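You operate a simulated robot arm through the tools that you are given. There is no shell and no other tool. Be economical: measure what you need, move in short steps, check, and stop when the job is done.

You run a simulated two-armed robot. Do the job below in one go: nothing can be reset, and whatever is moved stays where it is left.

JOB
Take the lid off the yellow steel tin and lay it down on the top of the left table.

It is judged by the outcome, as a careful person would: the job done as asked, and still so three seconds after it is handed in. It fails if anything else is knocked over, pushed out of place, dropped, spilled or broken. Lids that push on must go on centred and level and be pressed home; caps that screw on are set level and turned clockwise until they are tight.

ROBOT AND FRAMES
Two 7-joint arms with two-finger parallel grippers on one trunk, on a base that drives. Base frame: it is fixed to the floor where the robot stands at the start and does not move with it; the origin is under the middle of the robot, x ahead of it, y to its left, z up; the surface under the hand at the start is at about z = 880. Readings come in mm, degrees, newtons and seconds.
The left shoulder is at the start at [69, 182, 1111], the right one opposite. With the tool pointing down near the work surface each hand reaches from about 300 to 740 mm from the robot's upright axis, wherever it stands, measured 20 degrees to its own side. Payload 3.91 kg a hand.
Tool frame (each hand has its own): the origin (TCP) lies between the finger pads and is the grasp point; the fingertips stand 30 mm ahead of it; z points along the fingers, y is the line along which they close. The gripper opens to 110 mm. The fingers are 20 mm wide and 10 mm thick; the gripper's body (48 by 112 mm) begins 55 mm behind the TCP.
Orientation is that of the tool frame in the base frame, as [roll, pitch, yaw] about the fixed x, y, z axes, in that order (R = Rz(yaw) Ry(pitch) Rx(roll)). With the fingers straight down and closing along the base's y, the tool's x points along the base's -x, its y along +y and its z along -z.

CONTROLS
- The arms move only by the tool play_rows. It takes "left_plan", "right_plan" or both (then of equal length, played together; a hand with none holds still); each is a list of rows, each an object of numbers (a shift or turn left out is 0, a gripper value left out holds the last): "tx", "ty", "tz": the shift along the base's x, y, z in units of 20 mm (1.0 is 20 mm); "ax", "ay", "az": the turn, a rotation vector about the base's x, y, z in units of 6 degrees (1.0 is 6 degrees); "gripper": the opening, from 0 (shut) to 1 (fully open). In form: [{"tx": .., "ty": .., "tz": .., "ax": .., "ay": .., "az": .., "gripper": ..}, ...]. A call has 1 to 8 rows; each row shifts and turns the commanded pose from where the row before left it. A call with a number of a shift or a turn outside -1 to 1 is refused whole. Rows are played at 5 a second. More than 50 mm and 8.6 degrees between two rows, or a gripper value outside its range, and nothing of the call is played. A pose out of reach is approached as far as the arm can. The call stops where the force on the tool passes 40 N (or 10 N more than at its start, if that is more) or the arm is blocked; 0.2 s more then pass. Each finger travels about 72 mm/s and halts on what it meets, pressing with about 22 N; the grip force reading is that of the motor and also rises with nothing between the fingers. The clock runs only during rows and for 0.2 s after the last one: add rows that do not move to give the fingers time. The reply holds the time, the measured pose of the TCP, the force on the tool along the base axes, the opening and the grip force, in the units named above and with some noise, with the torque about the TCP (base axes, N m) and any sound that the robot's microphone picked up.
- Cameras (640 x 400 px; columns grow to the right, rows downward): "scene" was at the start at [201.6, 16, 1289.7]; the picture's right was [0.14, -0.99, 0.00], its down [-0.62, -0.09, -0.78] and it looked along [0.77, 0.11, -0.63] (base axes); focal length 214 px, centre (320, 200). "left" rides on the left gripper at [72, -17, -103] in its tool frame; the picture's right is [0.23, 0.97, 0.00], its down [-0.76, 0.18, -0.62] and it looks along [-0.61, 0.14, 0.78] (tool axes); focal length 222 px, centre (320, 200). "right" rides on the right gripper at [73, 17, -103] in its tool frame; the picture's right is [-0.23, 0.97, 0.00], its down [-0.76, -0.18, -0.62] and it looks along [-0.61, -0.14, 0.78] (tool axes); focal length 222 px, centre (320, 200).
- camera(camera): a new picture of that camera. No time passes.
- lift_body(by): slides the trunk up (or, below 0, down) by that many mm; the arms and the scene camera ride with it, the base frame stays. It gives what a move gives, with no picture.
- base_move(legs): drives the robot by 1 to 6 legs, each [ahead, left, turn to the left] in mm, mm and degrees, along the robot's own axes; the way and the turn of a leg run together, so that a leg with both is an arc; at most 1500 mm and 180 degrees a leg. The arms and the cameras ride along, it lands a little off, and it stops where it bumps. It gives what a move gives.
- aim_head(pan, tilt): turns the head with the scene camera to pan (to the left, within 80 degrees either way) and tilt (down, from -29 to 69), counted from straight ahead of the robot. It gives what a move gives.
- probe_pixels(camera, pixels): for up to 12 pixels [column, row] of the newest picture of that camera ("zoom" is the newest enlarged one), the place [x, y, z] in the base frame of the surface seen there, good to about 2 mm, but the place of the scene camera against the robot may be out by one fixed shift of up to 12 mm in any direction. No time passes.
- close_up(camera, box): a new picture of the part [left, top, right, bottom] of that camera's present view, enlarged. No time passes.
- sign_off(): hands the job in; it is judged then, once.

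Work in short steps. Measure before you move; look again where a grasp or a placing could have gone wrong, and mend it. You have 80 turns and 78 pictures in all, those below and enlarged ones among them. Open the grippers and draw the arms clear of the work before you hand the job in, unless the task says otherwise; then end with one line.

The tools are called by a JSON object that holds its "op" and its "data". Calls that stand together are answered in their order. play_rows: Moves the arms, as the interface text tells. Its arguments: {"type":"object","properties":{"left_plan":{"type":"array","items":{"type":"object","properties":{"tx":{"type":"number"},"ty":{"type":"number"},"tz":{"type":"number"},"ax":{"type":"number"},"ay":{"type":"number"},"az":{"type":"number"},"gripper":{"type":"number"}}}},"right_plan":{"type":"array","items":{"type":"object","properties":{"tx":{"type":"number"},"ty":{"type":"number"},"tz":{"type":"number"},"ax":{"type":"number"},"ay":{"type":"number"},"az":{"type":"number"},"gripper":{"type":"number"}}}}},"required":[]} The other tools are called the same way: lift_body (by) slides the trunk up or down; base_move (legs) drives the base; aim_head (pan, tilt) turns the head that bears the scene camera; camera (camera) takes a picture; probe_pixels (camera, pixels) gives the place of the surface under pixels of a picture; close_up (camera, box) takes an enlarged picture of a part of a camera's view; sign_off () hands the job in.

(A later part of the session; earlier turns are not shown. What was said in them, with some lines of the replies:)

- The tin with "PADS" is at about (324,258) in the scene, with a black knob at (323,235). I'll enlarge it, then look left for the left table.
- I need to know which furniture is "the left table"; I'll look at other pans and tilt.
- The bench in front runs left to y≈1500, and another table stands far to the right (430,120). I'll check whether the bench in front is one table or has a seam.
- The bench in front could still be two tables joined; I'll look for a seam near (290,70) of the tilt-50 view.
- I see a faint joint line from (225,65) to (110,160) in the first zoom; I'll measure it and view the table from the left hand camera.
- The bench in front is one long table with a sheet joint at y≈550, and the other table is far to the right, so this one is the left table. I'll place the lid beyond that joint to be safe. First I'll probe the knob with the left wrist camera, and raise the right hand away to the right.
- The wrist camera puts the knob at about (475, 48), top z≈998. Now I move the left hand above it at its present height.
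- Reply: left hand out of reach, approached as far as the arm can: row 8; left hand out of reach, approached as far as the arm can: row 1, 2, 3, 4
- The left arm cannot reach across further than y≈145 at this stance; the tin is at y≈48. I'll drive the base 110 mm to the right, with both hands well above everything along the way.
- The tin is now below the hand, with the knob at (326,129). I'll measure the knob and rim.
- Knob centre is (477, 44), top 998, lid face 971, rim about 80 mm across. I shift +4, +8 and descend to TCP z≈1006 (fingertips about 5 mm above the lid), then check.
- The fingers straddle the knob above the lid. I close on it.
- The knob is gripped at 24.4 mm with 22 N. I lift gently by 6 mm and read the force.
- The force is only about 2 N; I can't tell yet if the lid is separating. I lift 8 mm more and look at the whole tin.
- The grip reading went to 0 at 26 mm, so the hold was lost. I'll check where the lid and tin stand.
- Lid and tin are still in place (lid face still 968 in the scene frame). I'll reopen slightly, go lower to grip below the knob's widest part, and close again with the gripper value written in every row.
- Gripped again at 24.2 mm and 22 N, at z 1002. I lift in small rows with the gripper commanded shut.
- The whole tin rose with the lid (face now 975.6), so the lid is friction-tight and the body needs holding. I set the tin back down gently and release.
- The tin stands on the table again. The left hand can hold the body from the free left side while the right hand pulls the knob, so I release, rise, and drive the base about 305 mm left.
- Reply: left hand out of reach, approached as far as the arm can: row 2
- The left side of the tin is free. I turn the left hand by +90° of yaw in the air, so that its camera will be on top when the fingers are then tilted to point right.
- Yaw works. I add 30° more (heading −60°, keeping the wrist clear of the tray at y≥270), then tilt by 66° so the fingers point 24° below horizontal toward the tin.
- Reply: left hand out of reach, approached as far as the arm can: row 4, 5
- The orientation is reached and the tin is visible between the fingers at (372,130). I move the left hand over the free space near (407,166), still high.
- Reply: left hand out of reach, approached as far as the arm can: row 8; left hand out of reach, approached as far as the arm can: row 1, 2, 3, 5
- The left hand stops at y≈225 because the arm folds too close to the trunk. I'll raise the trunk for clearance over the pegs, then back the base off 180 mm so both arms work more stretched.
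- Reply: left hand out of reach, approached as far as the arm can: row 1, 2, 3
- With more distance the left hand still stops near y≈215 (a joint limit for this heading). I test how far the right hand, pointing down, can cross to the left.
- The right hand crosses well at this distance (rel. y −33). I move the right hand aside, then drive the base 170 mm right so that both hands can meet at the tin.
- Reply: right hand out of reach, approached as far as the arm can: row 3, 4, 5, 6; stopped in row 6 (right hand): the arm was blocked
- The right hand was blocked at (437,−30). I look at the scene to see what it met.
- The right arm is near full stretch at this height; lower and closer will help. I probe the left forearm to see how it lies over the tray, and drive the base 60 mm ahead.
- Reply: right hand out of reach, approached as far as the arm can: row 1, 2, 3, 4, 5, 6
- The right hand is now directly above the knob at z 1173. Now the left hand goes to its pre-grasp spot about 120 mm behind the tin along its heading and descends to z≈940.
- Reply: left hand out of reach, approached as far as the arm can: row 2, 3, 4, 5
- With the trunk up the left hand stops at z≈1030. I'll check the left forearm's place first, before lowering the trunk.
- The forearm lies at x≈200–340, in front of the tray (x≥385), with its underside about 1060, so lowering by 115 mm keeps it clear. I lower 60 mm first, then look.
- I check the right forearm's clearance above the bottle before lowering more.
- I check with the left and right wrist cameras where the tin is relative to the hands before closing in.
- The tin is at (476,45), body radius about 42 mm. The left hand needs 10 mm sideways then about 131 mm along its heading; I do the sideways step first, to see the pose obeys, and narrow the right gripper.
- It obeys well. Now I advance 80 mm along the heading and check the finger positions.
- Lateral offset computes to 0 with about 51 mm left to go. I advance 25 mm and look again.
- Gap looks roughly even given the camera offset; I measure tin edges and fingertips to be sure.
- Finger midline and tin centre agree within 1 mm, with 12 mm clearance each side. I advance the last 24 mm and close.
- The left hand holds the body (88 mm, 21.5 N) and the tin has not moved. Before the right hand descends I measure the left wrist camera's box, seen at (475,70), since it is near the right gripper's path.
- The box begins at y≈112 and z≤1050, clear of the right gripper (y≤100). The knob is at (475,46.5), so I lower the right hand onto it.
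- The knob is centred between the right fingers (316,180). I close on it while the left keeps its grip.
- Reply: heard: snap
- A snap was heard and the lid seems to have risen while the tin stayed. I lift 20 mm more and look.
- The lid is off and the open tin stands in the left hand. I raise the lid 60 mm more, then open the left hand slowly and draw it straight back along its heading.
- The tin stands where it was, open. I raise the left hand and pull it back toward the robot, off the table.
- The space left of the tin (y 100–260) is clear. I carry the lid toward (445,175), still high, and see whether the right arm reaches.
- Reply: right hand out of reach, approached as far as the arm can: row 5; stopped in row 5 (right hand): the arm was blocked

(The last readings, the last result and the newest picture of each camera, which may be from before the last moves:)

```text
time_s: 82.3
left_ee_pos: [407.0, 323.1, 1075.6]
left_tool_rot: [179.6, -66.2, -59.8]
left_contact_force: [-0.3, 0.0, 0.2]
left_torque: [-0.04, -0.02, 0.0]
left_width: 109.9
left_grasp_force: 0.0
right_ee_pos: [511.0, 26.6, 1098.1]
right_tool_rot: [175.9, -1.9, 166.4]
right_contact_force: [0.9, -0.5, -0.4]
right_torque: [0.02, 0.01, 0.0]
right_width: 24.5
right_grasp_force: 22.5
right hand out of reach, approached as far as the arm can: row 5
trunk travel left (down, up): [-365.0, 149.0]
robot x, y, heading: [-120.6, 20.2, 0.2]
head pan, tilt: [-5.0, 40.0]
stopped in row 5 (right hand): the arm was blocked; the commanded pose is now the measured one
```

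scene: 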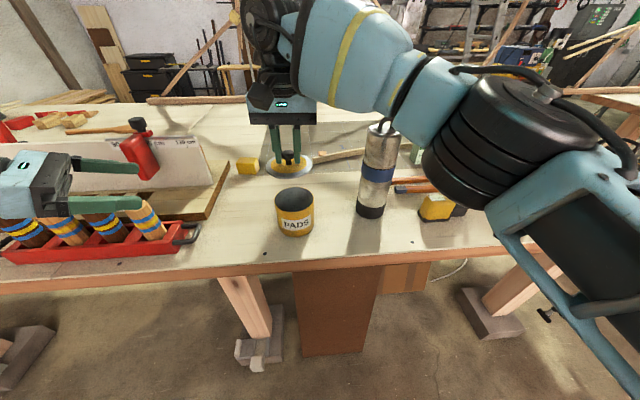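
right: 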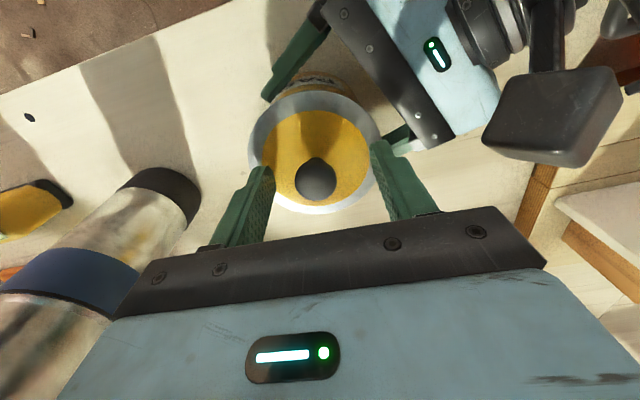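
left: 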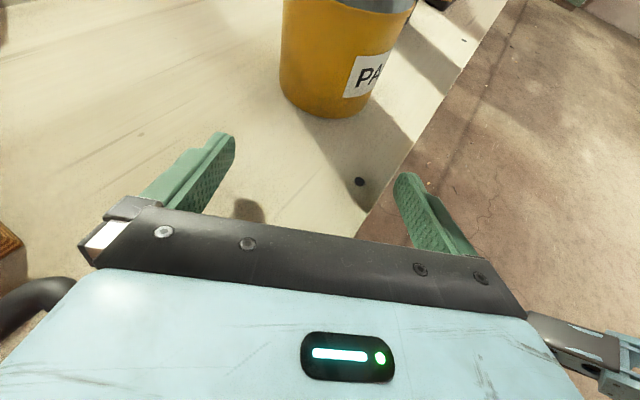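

The arm hit a joint limit and drifted to (511,27), lid still held. I'll shift the whole robot 145 mm left instead; the left hand (z 1076) stays above the pegs (z≤995).

{"op": "base_move", "data": {"legs": [[0, 145, 0]]}}

{"op": "camera", "data": {"camera": "scene"}}

{"op": "camera", "data": {"camera": "right"}}

```text
time_s: 84.2
left_ee_pos: [406.5, 470.1, 1075.4]
left_tool_rot: [179.4, -66.1, -59.8]
left_contact_force: [0.3, 0.4, 0.3]
left_torque: [-0.06, -0.02, -0.02]
left_width: 109.9
left_grasp_force: 0.1
right_ee_pos: [511.2, 172.4, 1098.0]
right_tool_rot: [175.8, -1.9, 166.4]
right_contact_force: [0.3, 0.1, -0.2]
right_torque: [0.02, 0.01, 0.02]
right_width: 24.4
right_grasp_force: 21.8
trunk travel left (down, up): [-365.0, 149.0]
robot x, y, heading: [-122.6, 166.2, -0.0]
head pan, tilt: [-5.0, 40.0]
```

```text
18 pictures are left
```

scene: 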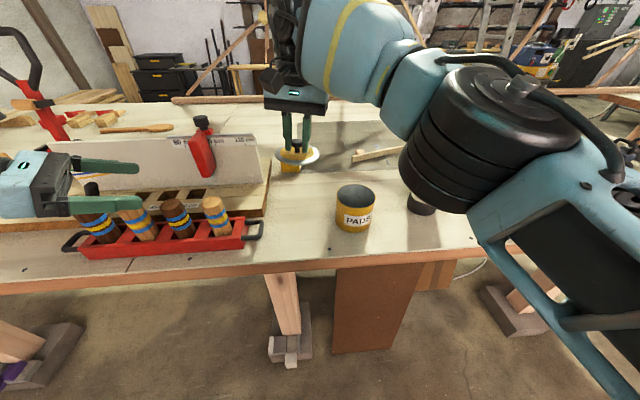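

```text
17 pictures are left
```

right: 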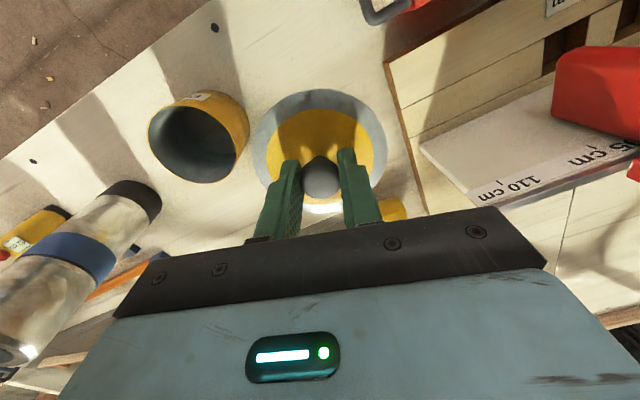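

The lid hangs level-ish over free table. I level the hand (about −3.6° about x), and move back to x≈470.

{"op": "play_rows", "data": {"right_plan": [{"gripper": 0, "ax": -0.3, "ay": -0.05}, {"gripper": 0, "ax": -0.3, "ay": -0.04, "tx": -0.5}, {"gripper": 0, "tx": -0.5}, {"gripper": 0, "tx": -0.5}, {"gripper": 0, "tx": -0.5}, {"gripper": 0}]}}

{"op": "camera", "data": {"camera": "right"}}

{"op": "close_up", "data": {"camera": "scene", "box": [200, 100, 420, 260]}}

```text
time_s: 85.6
left_ee_pos: [405.6, 468.5, 1076.2]
left_tool_rot: [179.5, -66.1, -59.9]
left_contact_force: [-0.4, 0.4, -1.2]
left_torque: [0.01, -0.02, 0.01]
left_width: 109.8
left_grasp_force: 0.1
right_ee_pos: [470.8, 172.3, 1096.8]
right_tool_rot: [179.4, -0.6, 166.4]
right_contact_force: [0.5, -0.1, -0.4]
right_torque: [-0.01, 0.01, -0.01]
right_width: 24.3
right_grasp_force: 22.0
trunk travel left (down, up): [-365.0, 149.0]
robot x, y, heading: [-120.1, 168.9, 0.0]
head pan, tilt: [-5.0, 40.0]
```

```text
16 pictures are left
```

right: 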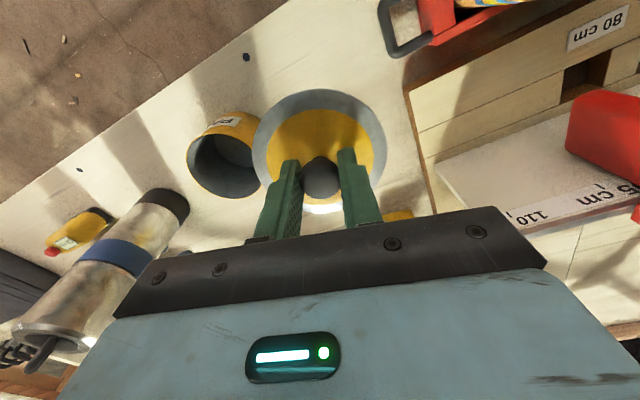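

```text
2.50 times, centred on (310, 180) of scene
```

zoom: 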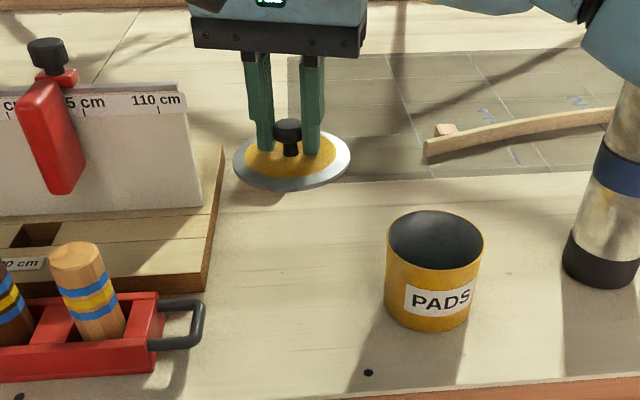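

Lid is level over clear table between tin and tray. I lower it: TCP should end near 920; first to about 937.

{"op": "play_rows", "data": {"right_plan": [{"gripper": 0, "tz": -1}, {"gripper": 0, "tz": -1}, {"gripper": 0, "tz": -1}, {"gripper": 0, "tz": -1}, {"gripper": 0, "tz": -1}, {"gripper": 0, "tz": -1}, {"gripper": 0, "tz": -1}, {"gripper": 0, "tz": -0.8}]}}

{"op": "close_up", "data": {"camera": "scene", "box": [220, 140, 380, 260]}}

```text
time_s: 87.4
left_ee_pos: [407.6, 468.1, 1075.8]
left_tool_rot: [179.7, -66.1, -60.0]
left_contact_force: [0.1, -0.1, 0.9]
left_torque: [0.0, 0.0, 0.0]
left_width: 110.0
left_grasp_force: 0.1
right_ee_pos: [470.9, 171.8, 940.7]
right_tool_rot: [179.3, -0.6, 166.3]
right_contact_force: [-0.2, -0.5, 0.4]
right_torque: [-0.01, -0.03, 0.0]
right_width: 24.4
right_grasp_force: 22.0
trunk travel left (down, up): [-365.0, 149.0]
robot x, y, heading: [-121.1, 168.1, -0.1]
head pan, tilt: [-5.0, 40.0]
```

```text
3.33 times, centred on (300, 200) of scene
```

zoom: 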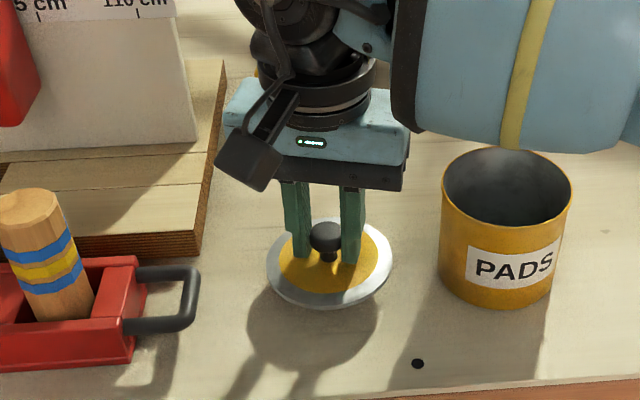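

The lid is about 20 mm above the table. The forearm appears above the tin, so I check its height, then lower in 2 mm steps.

{"op": "probe_pixels", "data": {"camera": "zoom", "pixels": [[500, 140], [560, 145], [430, 130], [340, 302], [510, 195], [620, 140]]}}

{"op": "play_rows", "data": {"right_plan": [{"gripper": 0, "tz": -0.25}, {"gripper": 0, "tz": -0.25}, {"gripper": 0, "tz": -0.1}, {"gripper": 0, "tz": -0.1}, {"gripper": 0}]}}

```text
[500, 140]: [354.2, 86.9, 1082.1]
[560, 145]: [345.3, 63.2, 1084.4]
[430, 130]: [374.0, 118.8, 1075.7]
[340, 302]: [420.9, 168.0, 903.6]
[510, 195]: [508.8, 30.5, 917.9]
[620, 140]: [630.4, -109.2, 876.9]
```

```text
time_s: 88.6
left_ee_pos: [407.7, 470.0, 1076.3]
left_tool_rot: [179.6, -66.0, -59.8]
left_contact_force: [0.3, -0.1, 0.5]
left_torque: [-0.03, 0.0, -0.02]
left_width: 110.1
left_grasp_force: 0.1
right_ee_pos: [469.9, 173.3, 927.4]
right_tool_rot: [179.2, -0.4, 166.4]
right_contact_force: [-0.1, -1.2, -0.7]
right_torque: [-0.01, 0.02, 0.01]
right_width: 24.2
right_grasp_force: 22.2
trunk travel left (down, up): [-365.0, 149.0]
robot x, y, heading: [-118.2, 169.4, 0.2]
head pan, tilt: [-5.0, 40.0]
```

Forearm is at z≈1080, well above the tin. No contact yet at 927; I keep lowering in 2 mm steps.

{"op": "play_rows", "data": {"right_plan": [{"gripper": 0, "tz": -0.1}, {"gripper": 0, "tz": -0.1}, {"gripper": 0, "tz": -0.1}, {"gripper": 0}]}}

{"op": "close_up", "data": {"camera": "scene", "box": [260, 180, 340, 240]}}

```text
time_s: 89.6
left_ee_pos: [406.3, 469.4, 1077.5]
left_tool_rot: [179.8, -66.0, -60.1]
left_contact_force: [0.7, 0.9, -0.6]
left_torque: [0.03, 0.01, 0.01]
left_width: 110.3
left_grasp_force: 0.0
right_ee_pos: [470.9, 171.6, 923.9]
right_tool_rot: [179.2, -0.3, 166.3]
right_contact_force: [-0.1, -2.3, 15.0]
right_torque: [0.02, -0.03, 0.0]
right_width: 24.3
right_grasp_force: 22.2
trunk travel left (down, up): [-365.0, 149.0]
robot x, y, heading: [-121.5, 166.9, -0.4]
head pan, tilt: [-5.0, 40.0]
```

```text
6.67 times, centred on (300, 210) of scene
```

zoom: 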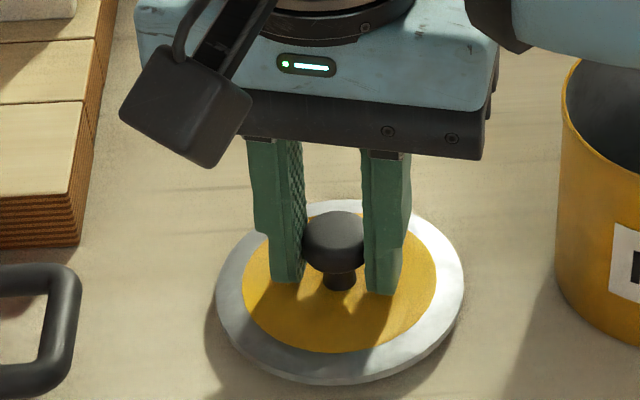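

Contact at 15 N: the lid rests flat on the table. I ease up 2 mm, open the gripper, and rise.

{"op": "play_rows", "data": {"right_plan": [{"gripper": 0, "tz": 0.12}, {"gripper": 0.3}, {"gripper": 0.5}, {"gripper": 0.5}, {"gripper": 0.5}]}}

{"op": "play_rows", "data": {"right_plan": [{"gripper": 0.5, "tz": 0.5}, {"gripper": 0.5, "tz": 1}, {"gripper": 0.5, "tz": 1}, {"gripper": 0.5, "tz": 1}, {"gripper": 0.5, "tz": 1}, {"gripper": 0.5, "tz": 1}, {"gripper": 0.5, "tz": 1}, {"gripper": 0.5, "tz": 1}]}}

{"op": "camera", "data": {"camera": "scene"}}

{"op": "camera", "data": {"camera": "right"}}

```text
time_s: 90.8
left_ee_pos: [406.2, 469.3, 1075.3]
left_tool_rot: [179.6, -66.1, -59.9]
left_contact_force: [-0.1, -0.2, 0.0]
left_torque: [0.03, -0.01, -0.01]
left_width: 109.7
left_grasp_force: 0.0
right_ee_pos: [470.5, 173.1, 923.0]
right_tool_rot: [179.3, -0.4, 166.4]
right_contact_force: [0.8, 0.5, -0.3]
right_torque: [0.01, -0.02, -0.03]
right_width: 54.9
right_grasp_force: 0.0
trunk travel left (down, up): [-365.0, 149.0]
robot x, y, heading: [-120.9, 169.8, 0.2]
head pan, tilt: [-5.0, 40.0]
```

```text
time_s: 92.6
left_ee_pos: [406.2, 470.0, 1075.9]
left_tool_rot: [179.7, -66.1, -59.8]
left_contact_force: [0.5, 0.0, -0.1]
left_torque: [0.03, -0.01, -0.01]
left_width: 110.0
left_grasp_force: 0.0
right_ee_pos: [470.8, 172.2, 1074.3]
right_tool_rot: [179.3, -0.4, 166.4]
right_contact_force: [0.4, 1.1, 0.1]
right_torque: [0.02, -0.03, -0.02]
right_width: 54.9
right_grasp_force: 0.1
trunk travel left (down, up): [-365.0, 149.0]
robot x, y, heading: [-118.7, 168.7, -0.2]
head pan, tilt: [-5.0, 40.0]
```

```text
12 pictures are left
```

scene: 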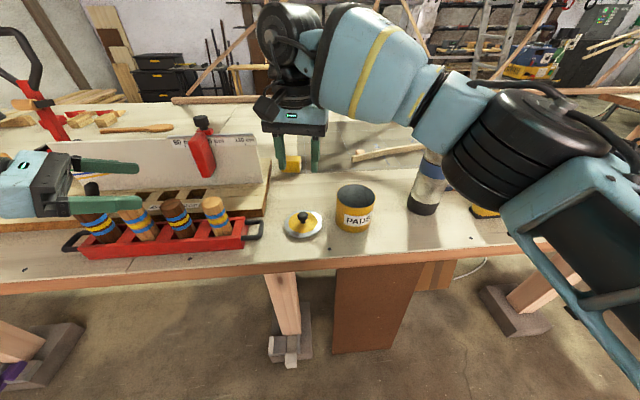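

```text
11 pictures are left
```

right: 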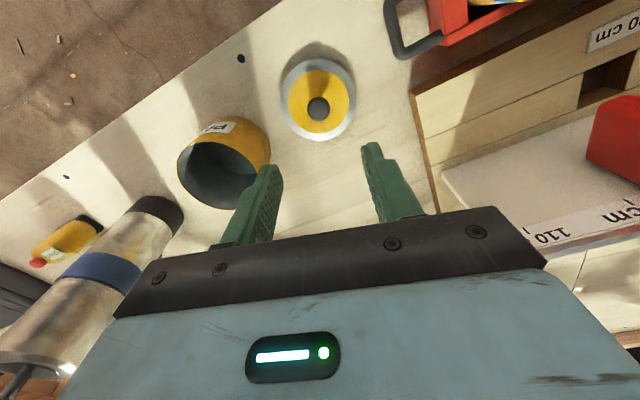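

The lid lies flat beside the tin and everything else stands. I raise the trunk and back the robot off so both arms clear the table.

{"op": "lift_body", "data": {"by": 90}}

{"op": "base_move", "data": {"legs": [[-250, 0, 0]]}}

{"op": "camera", "data": {"camera": "scene"}}

```text
time_s: 93.8
left_ee_pos: [406.9, 468.2, 1164.4]
left_tool_rot: [179.5, -66.0, -59.8]
left_contact_force: [0.4, 0.1, 1.2]
left_torque: [0.01, 0.02, 0.01]
left_width: 110.1
left_grasp_force: 0.1
right_ee_pos: [471.7, 172.0, 1162.5]
right_tool_rot: [179.5, -0.5, 166.2]
right_contact_force: [0.5, 0.5, 0.8]
right_torque: [-0.01, -0.02, -0.02]
right_width: 54.8
right_grasp_force: 0.1
trunk travel left (down, up): [-455.0, 59.0]
robot x, y, heading: [-116.8, 167.7, -0.1]
head pan, tilt: [-5.0, 40.0]
```

```text
time_s: 95.7
left_ee_pos: [158.4, 470.0, 1166.0]
left_tool_rot: [179.6, -66.2, -59.8]
left_contact_force: [0.2, 0.8, 0.3]
left_torque: [-0.02, 0.05, -0.02]
left_width: 110.0
left_grasp_force: 0.0
right_ee_pos: [222.5, 174.0, 1164.4]
right_tool_rot: [179.3, -0.5, 166.5]
right_contact_force: [-1.1, 0.5, 0.3]
right_torque: [0.02, -0.04, -0.01]
right_width: 54.9
right_grasp_force: 0.0
trunk travel left (down, up): [-455.0, 59.0]
robot x, y, heading: [-370.3, 171.8, 0.1]
head pan, tilt: [-5.0, 40.0]
```

```text
10 pictures are left
```

scene: 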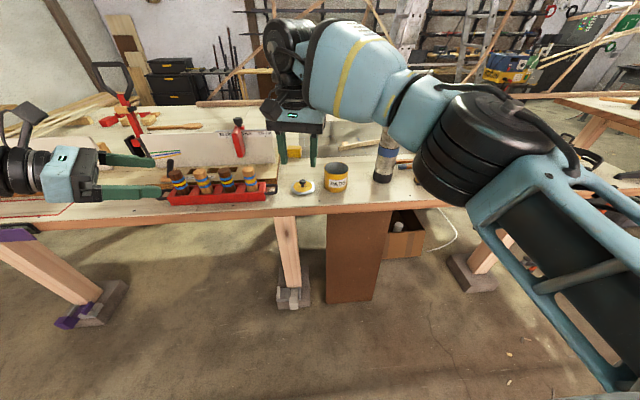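

The table is undisturbed: the lid lies flat at (303,186), the open tin and the bottle are upright, and the arms are off the table. I hand in.

{"op": "sign_off", "data": {}}

```text
The job is handed in.
```

The lid is off the yellow tin and lies flat on the table in front of the robot, which I took to be the left table. The tin stands open beside it, nothing was knocked over, and the job is handed in. On the first try the whole tin lifted with the lid and slipped back about a centimetre, landing upright in place.
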